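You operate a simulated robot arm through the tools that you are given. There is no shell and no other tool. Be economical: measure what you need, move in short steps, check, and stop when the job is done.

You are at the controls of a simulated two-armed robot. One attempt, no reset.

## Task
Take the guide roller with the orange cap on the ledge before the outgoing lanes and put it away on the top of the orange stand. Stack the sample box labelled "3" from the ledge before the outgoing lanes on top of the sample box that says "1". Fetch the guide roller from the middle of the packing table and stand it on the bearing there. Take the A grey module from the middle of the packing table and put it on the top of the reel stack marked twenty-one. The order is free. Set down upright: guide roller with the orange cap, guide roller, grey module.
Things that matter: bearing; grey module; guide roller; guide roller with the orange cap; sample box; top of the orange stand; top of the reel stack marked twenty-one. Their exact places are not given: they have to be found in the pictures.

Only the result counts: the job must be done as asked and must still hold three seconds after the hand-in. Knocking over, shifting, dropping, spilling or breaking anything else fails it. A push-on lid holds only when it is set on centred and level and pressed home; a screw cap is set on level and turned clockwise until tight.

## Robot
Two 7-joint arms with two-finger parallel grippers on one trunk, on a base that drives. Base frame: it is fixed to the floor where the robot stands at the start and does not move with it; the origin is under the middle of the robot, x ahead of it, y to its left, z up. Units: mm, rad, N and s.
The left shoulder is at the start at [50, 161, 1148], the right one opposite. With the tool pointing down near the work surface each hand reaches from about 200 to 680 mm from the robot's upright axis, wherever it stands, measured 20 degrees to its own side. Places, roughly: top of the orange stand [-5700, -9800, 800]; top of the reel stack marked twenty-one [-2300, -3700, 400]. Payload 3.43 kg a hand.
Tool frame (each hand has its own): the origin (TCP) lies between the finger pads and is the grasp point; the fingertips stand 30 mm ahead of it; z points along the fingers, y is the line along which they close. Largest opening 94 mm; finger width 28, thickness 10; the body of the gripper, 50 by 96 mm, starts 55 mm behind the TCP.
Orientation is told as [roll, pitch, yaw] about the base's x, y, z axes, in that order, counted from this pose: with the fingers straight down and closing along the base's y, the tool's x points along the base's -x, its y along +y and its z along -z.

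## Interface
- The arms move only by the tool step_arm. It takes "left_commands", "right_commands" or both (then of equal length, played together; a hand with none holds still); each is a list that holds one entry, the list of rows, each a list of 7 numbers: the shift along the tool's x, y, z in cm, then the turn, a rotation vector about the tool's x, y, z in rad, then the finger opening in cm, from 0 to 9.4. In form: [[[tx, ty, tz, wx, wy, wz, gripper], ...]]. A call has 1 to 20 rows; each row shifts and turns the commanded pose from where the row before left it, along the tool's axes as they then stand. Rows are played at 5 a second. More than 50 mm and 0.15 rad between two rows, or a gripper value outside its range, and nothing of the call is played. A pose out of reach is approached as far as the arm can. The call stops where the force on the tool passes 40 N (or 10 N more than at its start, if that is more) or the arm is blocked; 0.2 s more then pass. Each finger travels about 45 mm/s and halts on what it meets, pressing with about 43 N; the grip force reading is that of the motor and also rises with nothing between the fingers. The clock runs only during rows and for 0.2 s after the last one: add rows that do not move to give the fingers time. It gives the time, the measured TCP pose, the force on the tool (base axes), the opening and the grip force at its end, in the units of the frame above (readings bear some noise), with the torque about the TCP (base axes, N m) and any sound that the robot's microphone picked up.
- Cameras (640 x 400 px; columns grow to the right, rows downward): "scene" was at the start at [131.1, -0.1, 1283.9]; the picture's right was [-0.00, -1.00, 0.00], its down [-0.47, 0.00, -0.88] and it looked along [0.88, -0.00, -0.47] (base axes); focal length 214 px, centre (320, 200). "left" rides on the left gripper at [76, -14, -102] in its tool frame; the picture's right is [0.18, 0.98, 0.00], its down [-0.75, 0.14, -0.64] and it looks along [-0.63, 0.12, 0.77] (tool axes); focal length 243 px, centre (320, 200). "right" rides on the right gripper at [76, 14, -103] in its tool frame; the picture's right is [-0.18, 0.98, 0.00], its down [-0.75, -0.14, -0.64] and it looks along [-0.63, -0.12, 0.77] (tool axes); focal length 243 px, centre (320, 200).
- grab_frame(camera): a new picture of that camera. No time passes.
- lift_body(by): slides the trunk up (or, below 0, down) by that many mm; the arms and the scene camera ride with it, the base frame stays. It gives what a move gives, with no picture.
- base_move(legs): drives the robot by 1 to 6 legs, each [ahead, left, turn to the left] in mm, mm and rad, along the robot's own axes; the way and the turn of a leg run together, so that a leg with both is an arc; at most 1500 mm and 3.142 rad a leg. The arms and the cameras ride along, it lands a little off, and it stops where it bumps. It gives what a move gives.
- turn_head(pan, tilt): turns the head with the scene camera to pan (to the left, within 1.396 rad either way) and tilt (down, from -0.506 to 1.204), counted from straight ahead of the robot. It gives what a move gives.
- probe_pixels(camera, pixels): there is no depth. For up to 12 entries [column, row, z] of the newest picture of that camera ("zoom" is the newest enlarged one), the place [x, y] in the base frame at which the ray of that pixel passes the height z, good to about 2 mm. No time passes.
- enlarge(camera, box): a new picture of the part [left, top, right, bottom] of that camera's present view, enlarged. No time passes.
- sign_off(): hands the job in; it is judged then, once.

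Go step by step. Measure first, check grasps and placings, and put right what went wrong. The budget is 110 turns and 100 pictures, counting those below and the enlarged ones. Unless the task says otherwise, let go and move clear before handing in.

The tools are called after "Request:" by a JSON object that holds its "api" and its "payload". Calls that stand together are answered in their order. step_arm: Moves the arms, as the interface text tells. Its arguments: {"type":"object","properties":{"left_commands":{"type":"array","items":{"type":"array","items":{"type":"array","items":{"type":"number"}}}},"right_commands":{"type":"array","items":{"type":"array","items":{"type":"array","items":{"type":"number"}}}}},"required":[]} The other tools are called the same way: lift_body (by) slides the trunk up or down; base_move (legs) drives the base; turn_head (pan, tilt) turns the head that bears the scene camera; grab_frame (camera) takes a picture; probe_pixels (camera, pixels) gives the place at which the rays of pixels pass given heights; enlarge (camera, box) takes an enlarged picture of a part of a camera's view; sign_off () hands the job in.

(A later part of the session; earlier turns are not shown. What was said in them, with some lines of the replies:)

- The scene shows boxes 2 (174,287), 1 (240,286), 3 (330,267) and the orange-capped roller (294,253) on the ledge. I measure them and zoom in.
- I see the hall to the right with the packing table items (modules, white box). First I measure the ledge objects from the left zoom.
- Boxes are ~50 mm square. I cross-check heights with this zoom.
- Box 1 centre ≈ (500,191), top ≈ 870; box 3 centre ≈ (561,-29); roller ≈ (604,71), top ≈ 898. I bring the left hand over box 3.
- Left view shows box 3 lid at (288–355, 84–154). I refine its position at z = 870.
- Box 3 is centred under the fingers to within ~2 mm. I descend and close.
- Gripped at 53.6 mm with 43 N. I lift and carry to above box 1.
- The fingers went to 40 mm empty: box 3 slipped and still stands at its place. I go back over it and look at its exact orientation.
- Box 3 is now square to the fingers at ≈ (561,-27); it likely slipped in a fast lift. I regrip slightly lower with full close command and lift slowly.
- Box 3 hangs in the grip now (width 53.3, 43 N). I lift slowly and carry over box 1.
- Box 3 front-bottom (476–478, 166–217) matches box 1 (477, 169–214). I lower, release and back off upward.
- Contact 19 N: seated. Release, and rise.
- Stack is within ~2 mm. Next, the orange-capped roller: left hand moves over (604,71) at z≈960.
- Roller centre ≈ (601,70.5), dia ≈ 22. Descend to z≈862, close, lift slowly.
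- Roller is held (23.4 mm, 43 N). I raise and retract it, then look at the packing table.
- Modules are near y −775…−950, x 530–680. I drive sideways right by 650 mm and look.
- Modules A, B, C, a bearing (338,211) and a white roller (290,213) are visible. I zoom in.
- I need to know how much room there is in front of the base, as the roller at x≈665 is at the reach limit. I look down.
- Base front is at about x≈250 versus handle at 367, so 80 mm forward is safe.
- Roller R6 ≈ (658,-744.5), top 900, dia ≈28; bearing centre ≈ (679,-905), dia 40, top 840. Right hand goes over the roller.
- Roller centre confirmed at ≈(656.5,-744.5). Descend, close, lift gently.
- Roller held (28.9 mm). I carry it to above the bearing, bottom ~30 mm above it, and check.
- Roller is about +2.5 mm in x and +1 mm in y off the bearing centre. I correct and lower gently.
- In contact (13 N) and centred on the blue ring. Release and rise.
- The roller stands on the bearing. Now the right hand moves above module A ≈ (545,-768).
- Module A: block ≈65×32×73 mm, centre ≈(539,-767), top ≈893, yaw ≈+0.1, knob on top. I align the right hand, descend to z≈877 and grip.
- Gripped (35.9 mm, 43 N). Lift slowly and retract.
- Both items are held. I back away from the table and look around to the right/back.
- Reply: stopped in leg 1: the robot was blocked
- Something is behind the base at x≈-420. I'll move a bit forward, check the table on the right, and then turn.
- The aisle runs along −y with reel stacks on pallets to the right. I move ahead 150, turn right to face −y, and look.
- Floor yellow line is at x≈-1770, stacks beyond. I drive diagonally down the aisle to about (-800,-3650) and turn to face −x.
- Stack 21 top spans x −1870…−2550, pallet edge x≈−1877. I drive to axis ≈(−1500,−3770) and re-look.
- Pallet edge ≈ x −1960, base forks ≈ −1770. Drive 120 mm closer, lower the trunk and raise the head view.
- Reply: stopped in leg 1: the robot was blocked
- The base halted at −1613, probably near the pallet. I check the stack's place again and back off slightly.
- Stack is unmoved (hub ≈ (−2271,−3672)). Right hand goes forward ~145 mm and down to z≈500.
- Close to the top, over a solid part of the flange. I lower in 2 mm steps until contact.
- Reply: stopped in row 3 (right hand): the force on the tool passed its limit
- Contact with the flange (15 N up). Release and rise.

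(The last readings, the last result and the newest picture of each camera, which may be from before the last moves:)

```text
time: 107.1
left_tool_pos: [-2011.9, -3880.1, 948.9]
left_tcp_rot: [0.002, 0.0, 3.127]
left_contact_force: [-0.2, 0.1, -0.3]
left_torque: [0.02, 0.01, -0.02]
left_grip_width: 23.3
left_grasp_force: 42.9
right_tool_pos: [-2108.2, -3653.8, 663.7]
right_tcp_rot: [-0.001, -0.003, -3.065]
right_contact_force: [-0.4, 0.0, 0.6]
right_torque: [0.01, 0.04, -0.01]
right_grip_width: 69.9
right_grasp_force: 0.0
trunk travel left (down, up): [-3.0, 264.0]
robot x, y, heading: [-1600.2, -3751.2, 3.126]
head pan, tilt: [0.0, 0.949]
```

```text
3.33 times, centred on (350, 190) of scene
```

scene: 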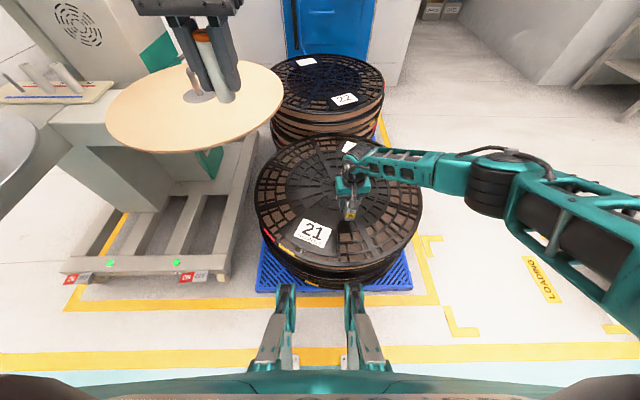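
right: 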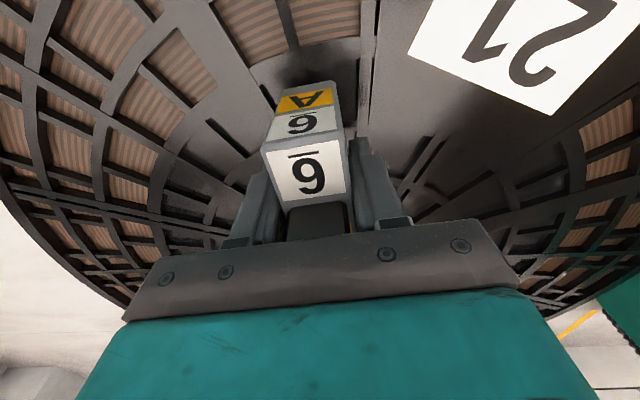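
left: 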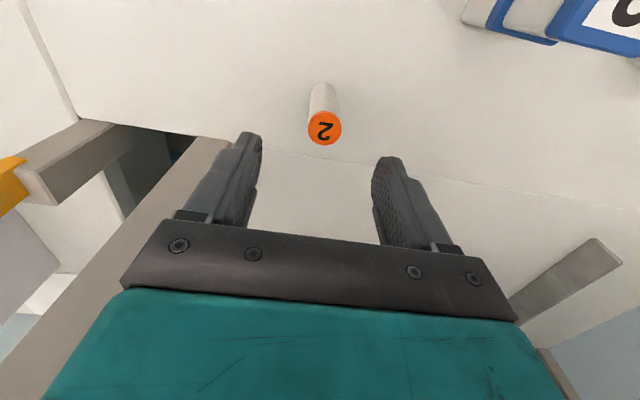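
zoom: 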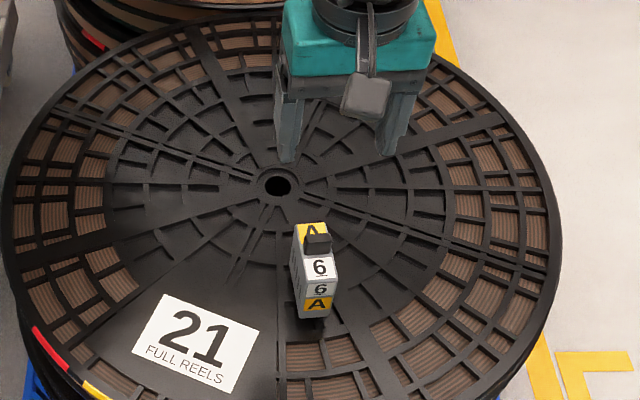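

Module A stands upright on stack 21. I raise the right arm, restore the trunk, and back away.

Request:
{"api": "step_arm", "payload": {"right_commands": [[[0, 0, -4.5, 0, 0, 0, 5], [0, 0, -4.5, 0, 0, 0, 5], [0, 0, -4.5, 0, 0, 0, 5], [0, 0, -4.5, 0, 0, 0, 5], [0, 0, -4.5, 0, 0, 0, 5], [0, 0, -4, 0, 0, 0, 5], [4, 0, 0, 0, 0, 0, 5], [4, 0, 0, 0, 0, 0, 5], [4, 0, 0, 0, 0, 0, 5], [3, 0, 0, 0, 0, 0, 5]]]}}

Request:
{"api": "lift_body", "payload": {"by": 172}}

Request:
{"api": "base_move", "payload": {"legs": [[-500, 0, 0], [0, 0, 1.57]]}}

Request:
{"api": "turn_head", "payload": {"pan": -0.3, "tilt": 0.25}}

Request:
{"api": "grab_frame", "payload": {"camera": "scene"}}

```text
time: 109.3
left_tool_pos: [-2011.7, -3879.5, 948.7]
left_tcp_rot: [0.004, -0.001, 3.127]
left_contact_force: [0.1, -0.9, 0.0]
left_torque: [-0.03, 0.02, -0.03]
left_grip_width: 23.5
left_grasp_force: 42.7
right_tool_pos: [-1956.7, -3641.5, 930.5]
right_tcp_rot: [0.0, -0.003, -3.067]
right_contact_force: [0.2, -0.1, 0.2]
right_torque: [0.01, -0.01, -0.02]
right_grip_width: 50.1
right_grasp_force: 0.1
trunk travel left (down, up): [-3.0, 264.0]
robot x, y, heading: [-1603.6, -3753.6, 3.119]
head pan, tilt: [0.0, 0.949]
```

```text
time: 111.2
left_tool_pos: [-2012.5, -3880.4, 1121.4]
left_tcp_rot: [0.003, 0.0, 3.128]
left_contact_force: [0.1, 0.8, -0.5]
left_torque: [-0.02, 0.01, -0.01]
left_grip_width: 23.5
left_grasp_force: 43.4
right_tool_pos: [-1957.2, -3642.4, 1101.5]
right_tcp_rot: [0.001, -0.003, -3.065]
right_contact_force: [-0.4, -0.3, 0.0]
right_torque: [0.0, 0.02, 0.02]
right_grip_width: 50.0
right_grasp_force: 0.0
trunk travel left (down, up): [-175.0, 92.0]
robot x, y, heading: [-1600.8, -3752.3, 3.125]
head pan, tilt: [0.0, 0.949]
```

```text
time: 118.0
left_tool_pos: [-966.3, -4168.6, 1122.0]
left_tcp_rot: [0.002, -0.001, -1.559]
left_contact_force: [-0.1, -0.2, -0.3]
left_torque: [0.01, -0.01, 0.0]
left_grip_width: 23.6
left_grasp_force: 42.7
right_tool_pos: [-1205.5, -4120.7, 1100.8]
right_tcp_rot: [0.001, -0.002, -1.467]
right_contact_force: [0.6, 0.0, 0.2]
right_torque: [-0.01, 0.0, -0.01]
right_grip_width: 49.9
right_grasp_force: 0.0
trunk travel left (down, up): [-175.0, 92.0]
robot x, y, heading: [-1103.0, -3762.3, -1.565]
head pan, tilt: [0.0, 0.949]
```

```text
time: 119.1
left_tool_pos: [-966.7, -4169.4, 1121.6]
left_tcp_rot: [0.001, 0.0, -1.559]
left_contact_force: [-0.4, -0.3, -0.2]
left_torque: [-0.03, -0.01, -0.02]
left_grip_width: 23.5
left_grasp_force: 43.2
right_tool_pos: [-1205.8, -4121.0, 1101.3]
right_tcp_rot: [-0.001, -0.002, -1.467]
right_contact_force: [0.0, -0.6, -1.0]
right_torque: [0.01, 0.02, -0.02]
right_grip_width: 50.3
right_grasp_force: 0.1
trunk travel left (down, up): [-175.0, 92.0]
robot x, y, heading: [-1104.2, -3759.6, -1.56]
head pan, tilt: [-0.3, 0.25]
```

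```text
46 pictures are left
```

scene: 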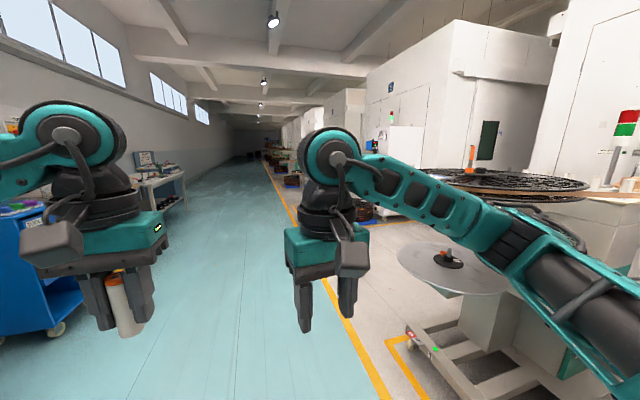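

The aisle ahead is clear. I drive 4500 mm along −y and look.

Request:
{"api": "base_move", "payload": {"legs": [[1500, 0, 0], [1500, 0, 0], [1500, 0, 0]]}}

Request:
{"api": "turn_head", "payload": {"pan": -0.8, "tilt": 0.2}}

Request:
{"api": "grab_frame", "payload": {"camera": "scene"}}

Request:
{"api": "turn_head", "payload": {"pan": -1.39, "tilt": 0.2}}

Request:
{"api": "grab_frame", "payload": {"camera": "scene"}}

```text
time: 140.6
left_tool_pos: [-921.1, -8660.0, 1120.8]
left_tcp_rot: [0.0, -0.001, -1.535]
left_contact_force: [0.5, -0.3, -0.8]
left_torque: [0.03, 0.01, -0.04]
left_grip_width: 23.4
left_grasp_force: 42.9
right_tool_pos: [-1163.1, -8616.3, 1101.7]
right_tcp_rot: [0.0, -0.002, -1.443]
right_contact_force: [0.0, -0.1, -0.7]
right_torque: [0.04, 0.02, 0.03]
right_grip_width: 49.9
right_grasp_force: 0.1
trunk travel left (down, up): [-175.0, 92.0]
robot x, y, heading: [-1068.4, -8255.1, -1.54]
head pan, tilt: [-0.3, 0.25]
```

```text
time: 141.5
left_tool_pos: [-923.3, -8660.5, 1121.3]
left_tcp_rot: [0.003, 0.0, -1.536]
left_contact_force: [0.2, -0.4, -0.1]
left_torque: [0.0, -0.02, 0.01]
left_grip_width: 23.5
left_grasp_force: 43.0
right_tool_pos: [-1163.8, -8616.8, 1101.4]
right_tcp_rot: [0.002, -0.002, -1.443]
right_contact_force: [-1.0, -0.8, 1.0]
right_torque: [-0.02, 0.03, 0.01]
right_grip_width: 50.1
right_grasp_force: 0.0
trunk travel left (down, up): [-175.0, 92.0]
robot x, y, heading: [-1070.4, -8252.6, -1.537]
head pan, tilt: [-0.799, 0.201]
```

```text
45 pictures are left
```

scene: 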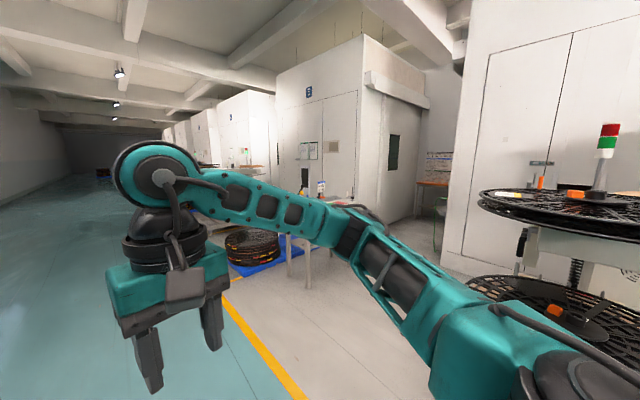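

```text
time: 142.5
left_tool_pos: [-921.8, -8659.2, 1122.3]
left_tcp_rot: [0.001, 0.0, -1.536]
left_contact_force: [-0.2, -0.6, -0.4]
left_torque: [0.0, -0.02, 0.01]
left_grip_width: 23.4
left_grasp_force: 42.6
right_tool_pos: [-1163.8, -8616.8, 1101.5]
right_tcp_rot: [0.0, -0.001, -1.444]
right_contact_force: [0.1, -0.4, 0.0]
right_torque: [-0.03, 0.02, 0.0]
right_grip_width: 49.9
right_grasp_force: 0.1
trunk travel left (down, up): [-175.0, 92.0]
robot x, y, heading: [-1063.7, -8256.1, -1.536]
head pan, tilt: [-1.389, 0.201]
```

```text
44 pictures are left
```

scene: 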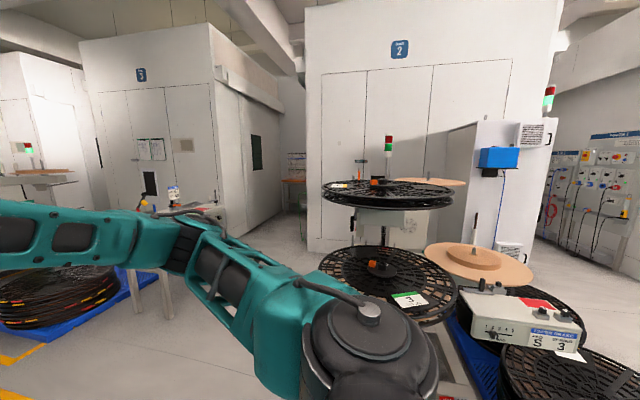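

The target direction (bearing −2.82) lies in the gap between booths 2 and 3. I turn to it and zoom.

Request:
{"api": "turn_head", "payload": {"pan": -1.28, "tilt": 0.2}}

Request:
{"api": "enlarge", "payload": {"camera": "scene", "box": [220, 120, 380, 260]}}

```text
time: 143.2
left_tool_pos: [-922.0, -8659.4, 1120.5]
left_tcp_rot: [0.002, 0.0, -1.535]
left_contact_force: [0.0, -0.2, -0.9]
left_torque: [-0.01, -0.01, 0.04]
left_grip_width: 23.2
left_grasp_force: 42.8
right_tool_pos: [-1164.1, -8617.4, 1102.3]
right_tcp_rot: [-0.001, -0.001, -1.443]
right_contact_force: [-1.4, -0.6, 0.5]
right_torque: [0.04, 0.01, 0.0]
right_grip_width: 50.2
right_grasp_force: 0.1
trunk travel left (down, up): [-175.0, 92.0]
robot x, y, heading: [-1071.9, -8256.8, -1.533]
head pan, tilt: [-1.279, 0.201]
```

```text
2.86 times, centred on (300, 190) of scene
```

zoom: 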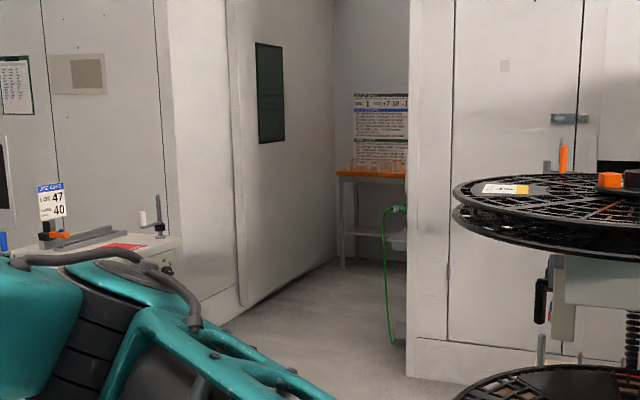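

An orange-topped stand is at the end of the gap. I measure the corridor.

Request:
{"api": "probe_pixels", "payload": {"camera": "zoom", "pixels": [[408, 376, 0], [240, 310, 0], [330, 265, 0], [343, 268, 0], [338, 172, 800], [405, 174, 800], [480, 383, 0], [222, 322, 0]]}}

```text
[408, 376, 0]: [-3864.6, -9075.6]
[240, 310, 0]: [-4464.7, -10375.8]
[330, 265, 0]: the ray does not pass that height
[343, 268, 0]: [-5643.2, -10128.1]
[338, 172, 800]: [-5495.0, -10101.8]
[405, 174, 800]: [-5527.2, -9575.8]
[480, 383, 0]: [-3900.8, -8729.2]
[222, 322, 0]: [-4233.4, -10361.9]
```

Request:
{"api": "turn_head", "payload": {"pan": -1.1, "tilt": 0.45}}

Request:
{"api": "grab_frame", "payload": {"camera": "scene"}}

```text
time: 143.9
left_tool_pos: [-921.0, -8659.8, 1120.6]
left_tcp_rot: [0.001, -0.001, -1.534]
left_contact_force: [-0.9, -0.5, -0.7]
left_torque: [0.01, 0.03, 0.04]
left_grip_width: 23.3
left_grasp_force: 43.0
right_tool_pos: [-1163.3, -8616.8, 1101.0]
right_tcp_rot: [-0.001, -0.002, -1.443]
right_contact_force: [-0.5, 0.8, -0.1]
right_torque: [-0.03, -0.04, 0.01]
right_grip_width: 50.1
right_grasp_force: 0.0
trunk travel left (down, up): [-175.0, 92.0]
robot x, y, heading: [-1066.4, -8256.3, -1.54]
head pan, tilt: [-1.1, 0.45]
```

```text
42 pictures are left
```

scene: 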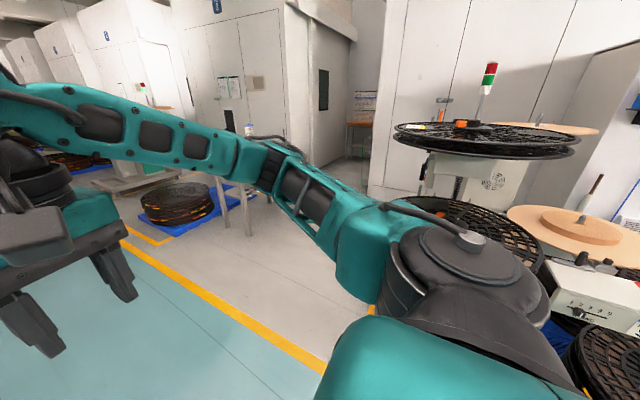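

I drive on to y≈−9720 in the aisle and turn to face −x.

Request:
{"api": "base_move", "payload": {"legs": [[1460, -60, 0], [0, 0, -1.6]]}}

Request:
{"api": "turn_head", "payload": {"pan": 0, "tilt": 0.35}}

Request:
{"api": "grab_frame", "payload": {"camera": "scene"}}

```text
time: 155.0
left_tool_pos: [-1476.1, -9849.2, 1121.8]
left_tcp_rot: [0.002, 0.002, -3.112]
left_contact_force: [-0.9, 0.5, -1.1]
left_torque: [0.05, 0.0, 0.0]
left_grip_width: 23.2
left_grasp_force: 43.1
right_tool_pos: [-1431.8, -9607.2, 1102.1]
right_tcp_rot: [-0.001, -0.002, -3.023]
right_contact_force: [0.1, 0.2, 0.2]
right_torque: [0.01, 0.01, 0.03]
right_grip_width: 50.0
right_grasp_force: 0.0
trunk travel left (down, up): [-175.0, 92.0]
robot x, y, heading: [-1072.9, -9701.1, -3.114]
head pan, tilt: [-1.1, 0.45]
```

```text
time: 156.3
left_tool_pos: [-1477.3, -9847.9, 1120.8]
left_tcp_rot: [0.001, 0.003, -3.112]
left_contact_force: [-0.3, -0.2, -0.9]
left_torque: [0.01, 0.01, 0.02]
left_grip_width: 23.4
left_grasp_force: 42.8
right_tool_pos: [-1433.3, -9608.1, 1101.8]
right_tcp_rot: [0.0, -0.001, -3.021]
right_contact_force: [0.0, -0.3, 0.9]
right_torque: [0.02, -0.03, 0.01]
right_grip_width: 50.3
right_grasp_force: 0.0
trunk travel left (down, up): [-175.0, 92.0]
robot x, y, heading: [-1068.0, -9704.1, -3.119]
head pan, tilt: [0.0, 0.351]
```

```text
41 pictures are left
```

scene: 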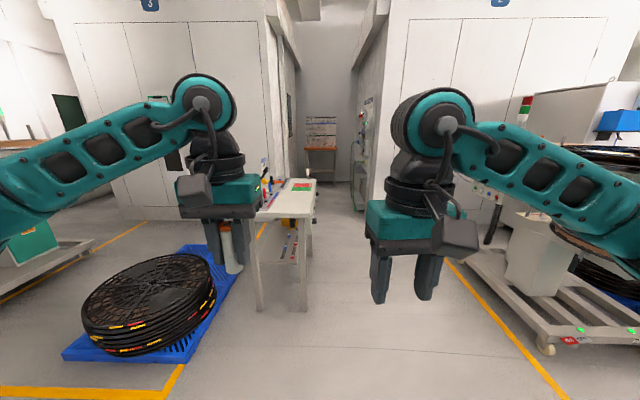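

Request:
{"api": "probe_pixels", "payload": {"camera": "scene", "pixels": [[303, 312, 0], [304, 217, 800], [317, 180, 800], [254, 215, 800], [455, 275, 100], [546, 352, 0], [369, 213, 0], [304, 150, 800], [336, 151, 800], [296, 200, 0]]}}

Request:
{"api": "enlarge", "payload": {"camera": "scene", "box": [240, 110, 400, 240]}}

```text
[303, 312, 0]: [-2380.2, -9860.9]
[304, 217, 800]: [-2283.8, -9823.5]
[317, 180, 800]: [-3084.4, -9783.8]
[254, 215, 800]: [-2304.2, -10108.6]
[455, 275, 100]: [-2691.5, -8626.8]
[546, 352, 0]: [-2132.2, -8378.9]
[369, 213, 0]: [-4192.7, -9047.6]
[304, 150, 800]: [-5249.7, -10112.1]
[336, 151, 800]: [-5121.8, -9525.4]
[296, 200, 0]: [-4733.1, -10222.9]
```

```text
3.08 times, centred on (320, 175) of scene
```

zoom: 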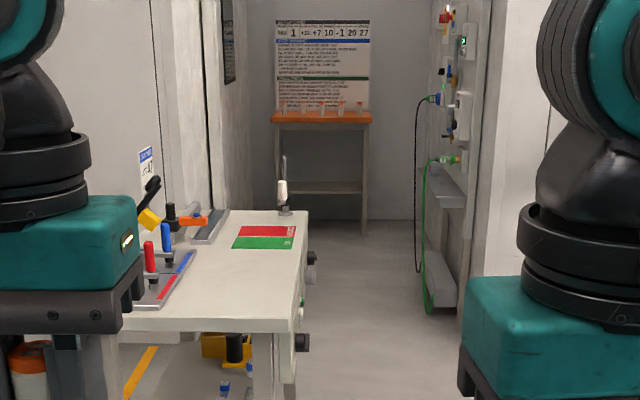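

Table on the left spans x −2284…−3084 with right edge y≈−9800; the trolley is at y>−8630. I pass at y≈−9370 and stop at x≈−3270.

Request:
{"api": "base_move", "payload": {"legs": [[0, -335, -0.026], [1400, 0, 0], [750, 0, 0]]}}

Request:
{"api": "turn_head", "payload": {"pan": 0.0, "tilt": 0.45}}

Request:
{"api": "grab_frame", "payload": {"camera": "scene"}}

```text
time: 168.7
left_tool_pos: [-3608.6, -9587.2, 1121.8]
left_tcp_rot: [0.002, 0.002, -3.1]
left_contact_force: [-0.9, 0.0, 0.1]
left_torque: [-0.02, -0.02, -0.02]
left_grip_width: 23.1
left_grasp_force: 43.3
right_tool_pos: [-3568.5, -9345.2, 1102.2]
right_tcp_rot: [0.001, -0.002, -3.007]
right_contact_force: [0.9, 0.2, 0.4]
right_torque: [-0.01, -0.03, -0.02]
right_grip_width: 49.8
right_grasp_force: 0.0
trunk travel left (down, up): [-175.0, 92.0]
robot x, y, heading: [-3207.1, -9442.4, -3.1]
head pan, tilt: [0.0, 0.351]
```

```text
time: 169.4
left_tool_pos: [-3610.0, -9586.4, 1121.2]
left_tcp_rot: [0.001, -0.002, -3.1]
left_contact_force: [-0.6, 0.5, -0.2]
left_torque: [0.01, -0.01, -0.01]
left_grip_width: 23.2
left_grasp_force: 43.2
right_tool_pos: [-3568.3, -9345.9, 1101.8]
right_tcp_rot: [0.001, -0.002, -3.008]
right_contact_force: [0.8, 0.7, -0.4]
right_torque: [0.02, -0.01, 0.01]
right_grip_width: 49.6
right_grasp_force: 0.0
trunk travel left (down, up): [-175.0, 92.0]
robot x, y, heading: [-3204.2, -9436.4, -3.106]
head pan, tilt: [0.0, 0.45]
```

```text
39 pictures are left
```

scene: 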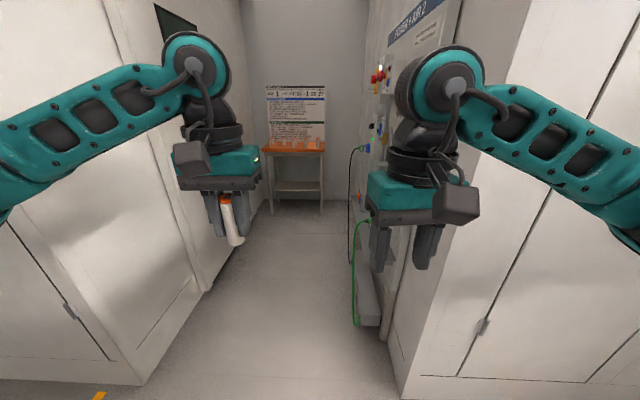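

Request:
{"api": "probe_pixels", "payload": {"camera": "scene", "pixels": [[403, 398, 0], [140, 385, 0], [207, 290, 0], [355, 325, 0], [363, 325, 0], [380, 340, 0], [272, 215, 0], [322, 212, 0], [265, 148, 800], [326, 148, 800]]}}

Request:
{"api": "enlarge", "payload": {"camera": "scene", "box": [240, 70, 440, 230]}}

```text
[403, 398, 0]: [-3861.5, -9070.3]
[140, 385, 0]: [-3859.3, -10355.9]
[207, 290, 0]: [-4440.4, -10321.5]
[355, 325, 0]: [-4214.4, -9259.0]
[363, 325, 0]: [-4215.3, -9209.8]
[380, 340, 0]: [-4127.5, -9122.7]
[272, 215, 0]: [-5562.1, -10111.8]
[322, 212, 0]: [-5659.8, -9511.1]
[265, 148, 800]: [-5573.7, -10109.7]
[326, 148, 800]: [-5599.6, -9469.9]
```

```text
2.50 times, centred on (340, 150) of scene
```

zoom: 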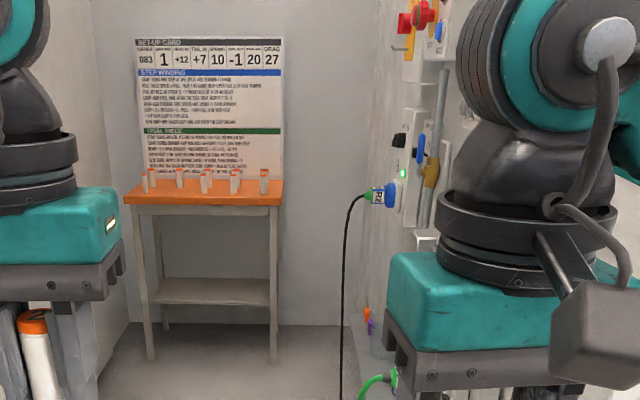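

Corridor: left wall y≈−10340, hose on right y≈−9260; stand front edge x≈−5570, y −10110…−9490. I drive in along y≈−9800 to x≈−4850.

Request:
{"api": "base_move", "payload": {"legs": [[330, 40, -0.039], [400, 320, 0], [900, 0, 0]]}}

Request:
{"api": "turn_head", "payload": {"pan": 0.0, "tilt": 0.55}}

Request:
{"api": "grab_frame", "payload": {"camera": "scene"}}

```text
time: 171.4
left_tool_pos: [-3914.6, -9614.0, 1122.2]
left_tcp_rot: [-0.001, -0.004, 3.138]
left_contact_force: [-0.3, -0.8, 0.9]
left_torque: [0.0, 0.02, -0.04]
left_grip_width: 23.0
left_grasp_force: 43.6
right_tool_pos: [-3865.4, -9374.5, 1100.9]
right_tcp_rot: [-0.003, 0.001, -3.057]
right_contact_force: [0.0, 0.2, -0.5]
right_torque: [0.01, 0.02, -0.01]
right_grip_width: 50.0
right_grasp_force: 0.0
trunk travel left (down, up): [-175.0, 92.0]
robot x, y, heading: [-3506.8, -9482.9, 3.136]
head pan, tilt: [0.0, 0.45]
stopped in leg 1: the robot was blocked; the commanded pose is now the measured one
```

```text
time: 172.1
left_tool_pos: [-3915.5, -9615.6, 1123.8]
left_tcp_rot: [-0.002, -0.002, 3.141]
left_contact_force: [0.3, 0.1, -0.3]
left_torque: [0.03, 0.02, 0.01]
left_grip_width: 23.4
left_grasp_force: 42.7
right_tool_pos: [-3865.2, -9375.0, 1102.4]
right_tcp_rot: [-0.004, -0.001, -3.058]
right_contact_force: [-0.2, -0.8, 0.4]
right_torque: [0.0, 0.02, -0.03]
right_grip_width: 50.1
right_grasp_force: 0.0
trunk travel left (down, up): [-175.0, 92.0]
robot x, y, heading: [-3510.9, -9477.8, 3.138]
head pan, tilt: [0.0, 0.55]
```

```text
37 pictures are left
```

scene: 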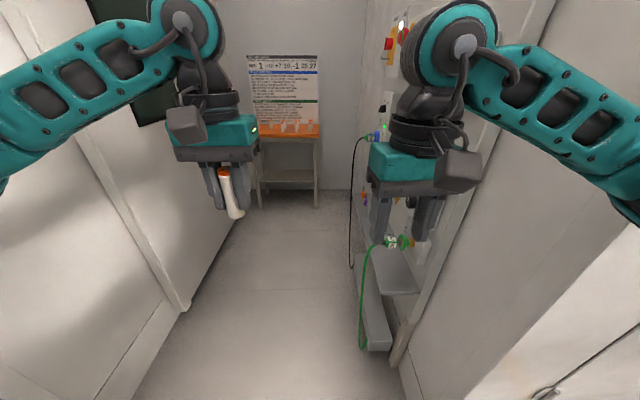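

The right elbow probably met the booth corner. I back off 40 mm, shift left 320 mm, then go forward.

Request:
{"api": "base_move", "payload": {"legs": [[-40, 0, 0], [0, 320, 0], [900, 0, 0]]}}

Request:
{"api": "grab_frame", "payload": {"camera": "scene"}}

```text
time: 179.0
left_tool_pos: [-4778.9, -9928.0, 1120.9]
left_tcp_rot: [0.003, 0.0, -3.14]
left_contact_force: [0.1, 0.3, -0.5]
left_torque: [-0.03, -0.02, 0.0]
left_grip_width: 23.4
left_grasp_force: 42.3
right_tool_pos: [-4729.6, -9687.3, 1099.5]
right_tcp_rot: [0.0, 0.005, -3.054]
right_contact_force: [-0.5, -0.2, 0.4]
right_torque: [0.02, 0.0, -0.01]
right_grip_width: 50.1
right_grasp_force: 0.0
trunk travel left (down, up): [-175.0, 92.0]
robot x, y, heading: [-4368.8, -9796.3, 3.144]
head pan, tilt: [0.0, 0.55]
```

```text
36 pictures are left
```

scene: 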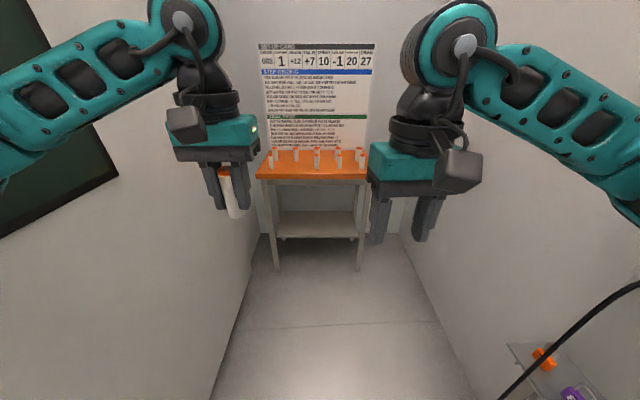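

Now at (−4369,−9796), the stand is ahead with small rollers on top. I zoom and measure.

Request:
{"api": "enlarge", "payload": {"camera": "scene", "box": [245, 130, 385, 200]}}

Request:
{"api": "probe_pixels", "payload": {"camera": "scene", "pixels": [[256, 179, 800], [369, 180, 800], [268, 150, 800], [366, 150, 800], [276, 270, 0], [359, 270, 0], [209, 398, 0], [440, 320, 0]]}}

```text
4.57 times, centred on (315, 165) of scene
```

zoom: 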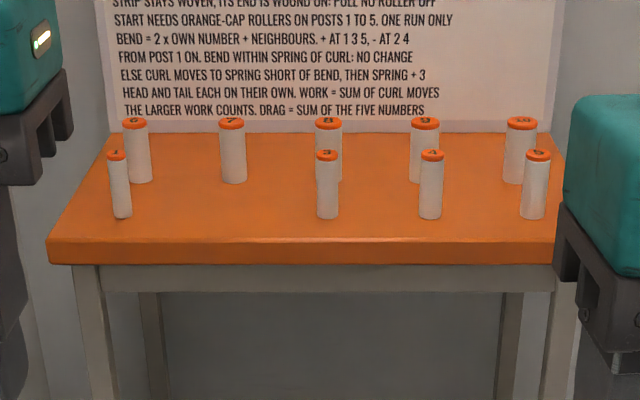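

```text
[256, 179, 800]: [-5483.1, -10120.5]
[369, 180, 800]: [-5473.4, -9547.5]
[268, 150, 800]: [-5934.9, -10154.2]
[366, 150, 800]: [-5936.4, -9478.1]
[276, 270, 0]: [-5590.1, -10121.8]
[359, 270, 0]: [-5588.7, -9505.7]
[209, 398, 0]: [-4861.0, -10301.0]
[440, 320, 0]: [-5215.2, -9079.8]
```

Slot 2 between rollers 1 and 3 in the front row is empty. I drive 660 mm closer.

Request:
{"api": "base_move", "payload": {"legs": [[660, 0, 0]]}}

Request:
{"api": "turn_head", "payload": {"pan": 0.1, "tilt": 0.75}}

Request:
{"api": "grab_frame", "payload": {"camera": "scene"}}

Request:
{"api": "grab_frame", "payload": {"camera": "left"}}

```text
time: 182.7
left_tool_pos: [-5438.6, -9918.6, 1121.2]
left_tcp_rot: [0.001, 0.003, 3.13]
left_contact_force: [0.1, -0.6, -1.2]
left_torque: [0.01, -0.04, -0.02]
left_grip_width: 23.3
left_grasp_force: 42.9
right_tool_pos: [-5384.6, -9678.8, 1099.7]
right_tcp_rot: [-0.001, 0.006, -3.065]
right_contact_force: [0.6, -0.1, -0.1]
right_torque: [0.01, -0.03, 0.0]
right_grip_width: 49.9
right_grasp_force: 0.0
trunk travel left (down, up): [-175.0, 92.0]
robot x, y, heading: [-5026.5, -9792.1, 3.132]
head pan, tilt: [0.0, 0.55]
```

```text
time: 183.4
left_tool_pos: [-5437.0, -9918.8, 1120.7]
left_tcp_rot: [0.002, 0.001, 3.132]
left_contact_force: [0.8, -0.9, 1.1]
left_torque: [0.01, 0.0, 0.02]
left_grip_width: 23.3
left_grasp_force: 42.8
right_tool_pos: [-5384.9, -9678.5, 1099.0]
right_tcp_rot: [-0.001, 0.007, -3.068]
right_contact_force: [0.2, -0.4, 0.3]
right_torque: [-0.01, 0.03, 0.0]
right_grip_width: 50.0
right_grasp_force: 0.0
trunk travel left (down, up): [-175.0, 92.0]
robot x, y, heading: [-5028.0, -9790.0, 3.127]
head pan, tilt: [0.099, 0.75]
```

```text
34 pictures are left
```

scene: 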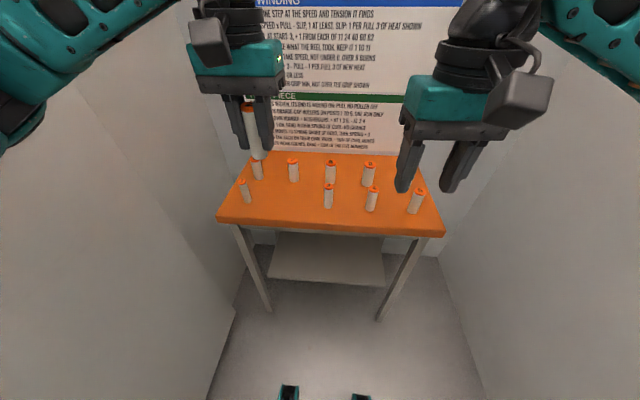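

```text
33 pictures are left
```

left: 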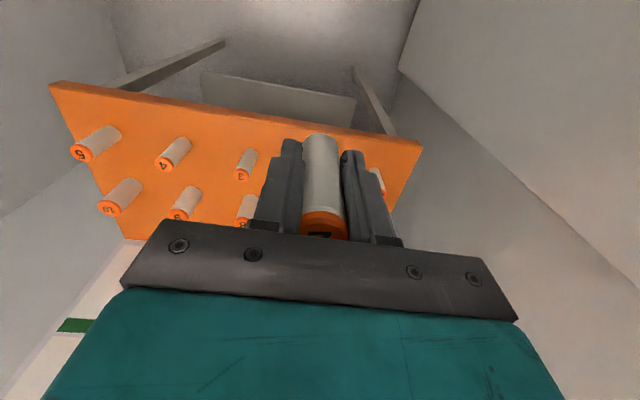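

Request:
{"api": "enlarge", "payload": {"camera": "scene", "box": [210, 140, 450, 290]}}

Request:
{"api": "probe_pixels", "payload": {"camera": "scene", "pixels": [[247, 202, 800], [328, 207, 800], [371, 210, 800], [412, 213, 800], [294, 181, 800], [258, 179, 800], [330, 184, 800], [216, 219, 800], [445, 233, 800], [368, 185, 800], [243, 181, 880], [330, 186, 880]]}}

```text
2.67 times, centred on (330, 215) of scene
```

zoom: 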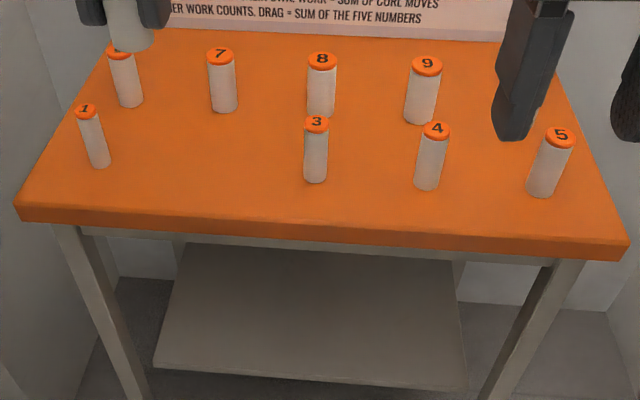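

```text
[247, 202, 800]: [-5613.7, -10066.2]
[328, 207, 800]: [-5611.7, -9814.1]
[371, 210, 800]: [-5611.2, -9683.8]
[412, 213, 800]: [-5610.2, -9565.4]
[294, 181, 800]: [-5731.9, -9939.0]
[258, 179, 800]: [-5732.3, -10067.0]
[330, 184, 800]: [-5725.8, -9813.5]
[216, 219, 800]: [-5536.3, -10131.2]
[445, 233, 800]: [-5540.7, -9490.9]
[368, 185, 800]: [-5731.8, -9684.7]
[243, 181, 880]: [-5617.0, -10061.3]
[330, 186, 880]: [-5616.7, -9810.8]
```

Slot 2 is at ≈(−5622,−9939). Left hand goes over it, down to TCP z≈940.

Request:
{"api": "step_arm", "payload": {"left_commands": [[[-2.5, 0.3, 0, 0, 0, 0, 0], [-3.5, 0.4, 0, 0, 0, 0, 0], [-3.5, 0.4, 0, 0, 0, 0, 0], [-3.5, 0.4, 0, 0, 0, 0, 0], [-3.5, 0.4, 0, 0, 0, 0, 0], [-1.95, 0.3, 0, 0, 0, 0, 0], [0, 0, 2, 0, 0, 0, 0], [0, 0, 3, 0, 0, 0, 0], [0, 0, 3, 0, 0, 0, 0], [0, 0, 3, 0, 0, 0, 0], [0, 0, 3, 0, 0, 0, 0], [0, 0, 2.5, 0, 0, 0, 0], [0, 0, 1.6, 0, 0, 0, 0], [0, 0, 0, 0, 0, 0, 0]]]}}

Request:
{"api": "enlarge", "payload": {"camera": "scene", "box": [220, 110, 380, 230]}}

Request:
{"api": "grab_frame", "payload": {"camera": "left"}}

```text
time: 186.4
left_tool_pos: [-5622.3, -9937.8, 939.5]
left_tcp_rot: [0.001, 0.003, 3.131]
left_contact_force: [-0.8, -0.6, -1.1]
left_torque: [0.01, -0.02, 0.01]
left_grip_width: 23.3
left_grasp_force: 43.1
right_tool_pos: [-5384.1, -9678.1, 1098.5]
right_tcp_rot: [0.0, 0.004, -3.066]
right_contact_force: [0.6, 0.6, 0.5]
right_torque: [-0.01, 0.0, -0.03]
right_grip_width: 50.2
right_grasp_force: 0.1
trunk travel left (down, up): [-175.0, 92.0]
robot x, y, heading: [-5025.7, -9792.6, 3.133]
head pan, tilt: [0.099, 0.75]
```

```text
3.33 times, centred on (300, 170) of scene
```

zoom: 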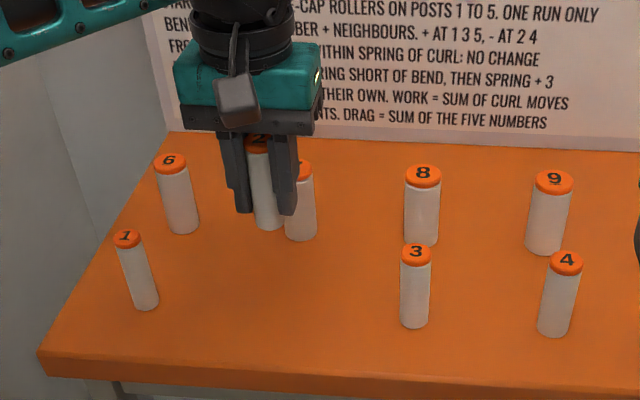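

```text
30 pictures are left
```

left: 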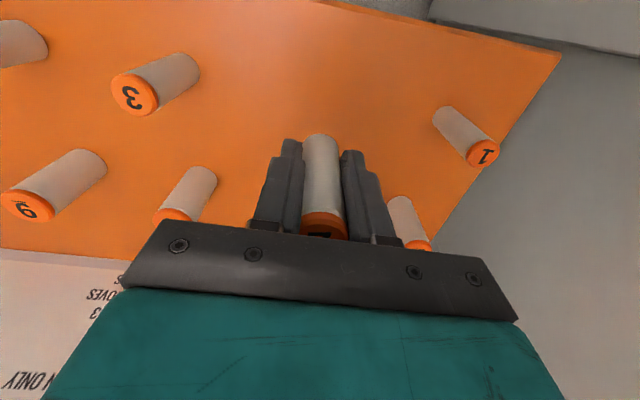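

Aligned between 1 and 3. I lower to just above the surface, then in small steps.

Request:
{"api": "step_arm", "payload": {"left_commands": [[[0, 0, 2.5, 0, 0, 0, 0], [0, 0, 2.5, 0, 0, 0, 0], [0, 0, 2, 0, 0, 0, 0], [0, 0, 1.2, 0, 0, 0, 0], [0, 0, 0.6, 0, 0, 0, 0], [0, 0, 0.2, 0, 0, 0, 0], [0, 0, 0.2, 0, 0, 0, 0], [0, 0, 0.2, 0, 0, 0, 0], [0, 0, 0.2, 0, 0, 0, 0], [0, 0, 0, 0, 0, 0, 0]]]}}

Request:
{"api": "enlarge", "payload": {"camera": "scene", "box": [220, 130, 380, 230]}}

```text
time: 188.6
left_tool_pos: [-5622.3, -9938.7, 843.7]
left_tcp_rot: [0.003, 0.003, 3.131]
left_contact_force: [0.9, -0.3, -0.5]
left_torque: [-0.02, 0.0, 0.01]
left_grip_width: 23.3
left_grasp_force: 42.8
right_tool_pos: [-5383.4, -9679.5, 1099.3]
right_tcp_rot: [-0.001, 0.005, -3.068]
right_contact_force: [-0.1, -0.2, 0.6]
right_torque: [0.01, -0.02, 0.04]
right_grip_width: 50.1
right_grasp_force: 0.0
trunk travel left (down, up): [-175.0, 92.0]
robot x, y, heading: [-5030.5, -9790.7, 3.127]
head pan, tilt: [0.099, 0.75]
```

```text
4.00 times, centred on (300, 180) of scene
```

zoom: 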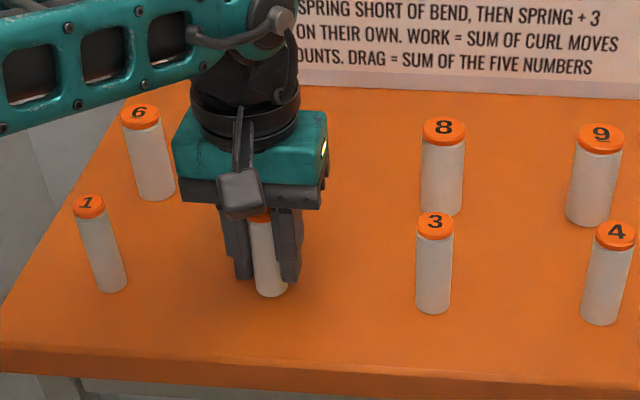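

Still slightly above the surface (no force). I continue in 1.5 mm steps until contact.

Request:
{"api": "step_arm", "payload": {"left_commands": [[[0, 0, 0.15, 0, 0, 0, 0], [0, 0, 0.15, 0, 0, 0, 0], [0, 0, 0.1, 0, 0, 0, 0], [0, 0, 0, 0, 0, 0, 0]]]}}

```text
time: 189.6
left_tool_pos: [-5622.1, -9939.2, 843.7]
left_tcp_rot: [0.001, -0.004, 3.13]
left_contact_force: [1.2, 2.0, 19.2]
left_torque: [0.17, -0.21, 0.01]
left_grip_width: 23.5
left_grasp_force: 43.0
right_tool_pos: [-5382.6, -9678.5, 1101.5]
right_tcp_rot: [0.002, 0.003, -3.065]
right_contact_force: [0.2, 0.0, -0.2]
right_torque: [0.01, 0.0, 0.04]
right_grip_width: 49.6
right_grasp_force: 0.0
trunk travel left (down, up): [-175.0, 92.0]
robot x, y, heading: [-5024.9, -9794.5, 3.129]
head pan, tilt: [0.099, 0.75]
```

Contact at 19 N. Ease off, release, rise.

Request:
{"api": "step_arm", "payload": {"left_commands": [[[0, 0, -0.25, 0, 0, 0, 0], [0, 0, 0, 0, 0, 0, 0], [0, 0, 0, 0, 0, 0, 2.6], [0, 0, 0, 0, 0, 0, 3.2], [0, 0, 0, 0, 0, 0, 5], [0, 0, 0, 0, 0, 0, 6], [0, 0, 0, 0, 0, 0, 6], [0, 0, -1, 0, 0, 0, 6], [0, 0, -3, 0, 0, 0, 6], [0, 0, -4, 0, 0, 0, 6], [0, 0, -4, 0, 0, 0, 6], [0, 0, -4, 0, 0, 0, 6], [0, 0, -4, 0, 0, 0, 6], [4, 0, -2, 0, 0, 0, 6], [4, 0, 0, 0, 0, 0, 6], [4, 0, 0, 0, 0, 0, 6], [4, 0, 0, 0, 0, 0, 6]]]}}

Request:
{"api": "enlarge", "payload": {"camera": "scene", "box": [220, 130, 380, 230]}}

```text
time: 193.2
left_tool_pos: [-5461.2, -9940.9, 1064.9]
left_tcp_rot: [0.002, -0.001, 3.133]
left_contact_force: [-0.6, 0.2, 0.1]
left_torque: [-0.01, 0.0, 0.04]
left_grip_width: 59.7
left_grasp_force: 0.0
right_tool_pos: [-5384.2, -9678.6, 1099.0]
right_tcp_rot: [-0.002, 0.004, -3.066]
right_contact_force: [-0.4, 0.4, -0.3]
right_torque: [-0.02, -0.01, -0.02]
right_grip_width: 50.2
right_grasp_force: 0.0
trunk travel left (down, up): [-175.0, 92.0]
robot x, y, heading: [-5022.8, -9789.3, 3.129]
head pan, tilt: [0.099, 0.75]
```

```text
4.00 times, centred on (300, 180) of scene
```

zoom: 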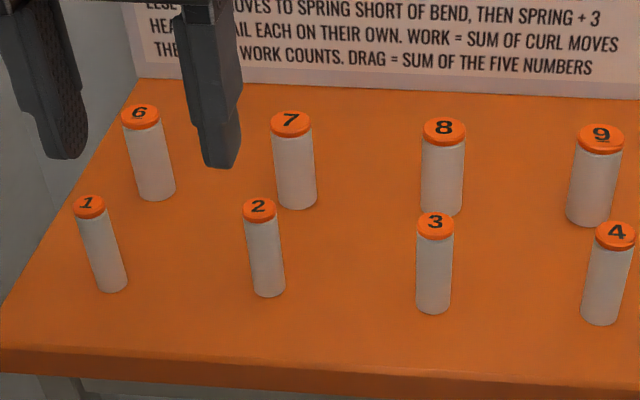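

Roller 2 stands upright in its slot between 1 and 3, both hands are clear, and the other three placings were checked. I hand in.

Request:
{"api": "sign_off", "payload": {}}

```text
The job is handed in.
```

I handed the job in with all four items placed. I checked each one in a picture after letting go, and both hands are empty and clear.

- **Guide roller with the orange cap:** it stands upright on the orange stand, in the empty place between rollers 1 and 3.
- **Sample box "3":** it sits on box "1", within about 2 mm of centred. It slipped from the grip on the first lift, with no visible harm, and a slower second lift held.
- **Guide roller (R6):** it stands upright on the bearing on the packing table.
- **Grey module A:** it stands upright on top of the reel stack marked twenty-one.

**Base stops:** the base was blocked three times while driving:
- **Backing away from the packing table:** I did not see what was behind the robot.
- **Near the reel-stack pallet:** I measured the stack again afterwards and it had not moved.
- **At a booth corner:** probably the right elbow. I backed off and went around.

I saw no sign that anything was knocked over or shifted, but I cannot rule it out for the first stop.
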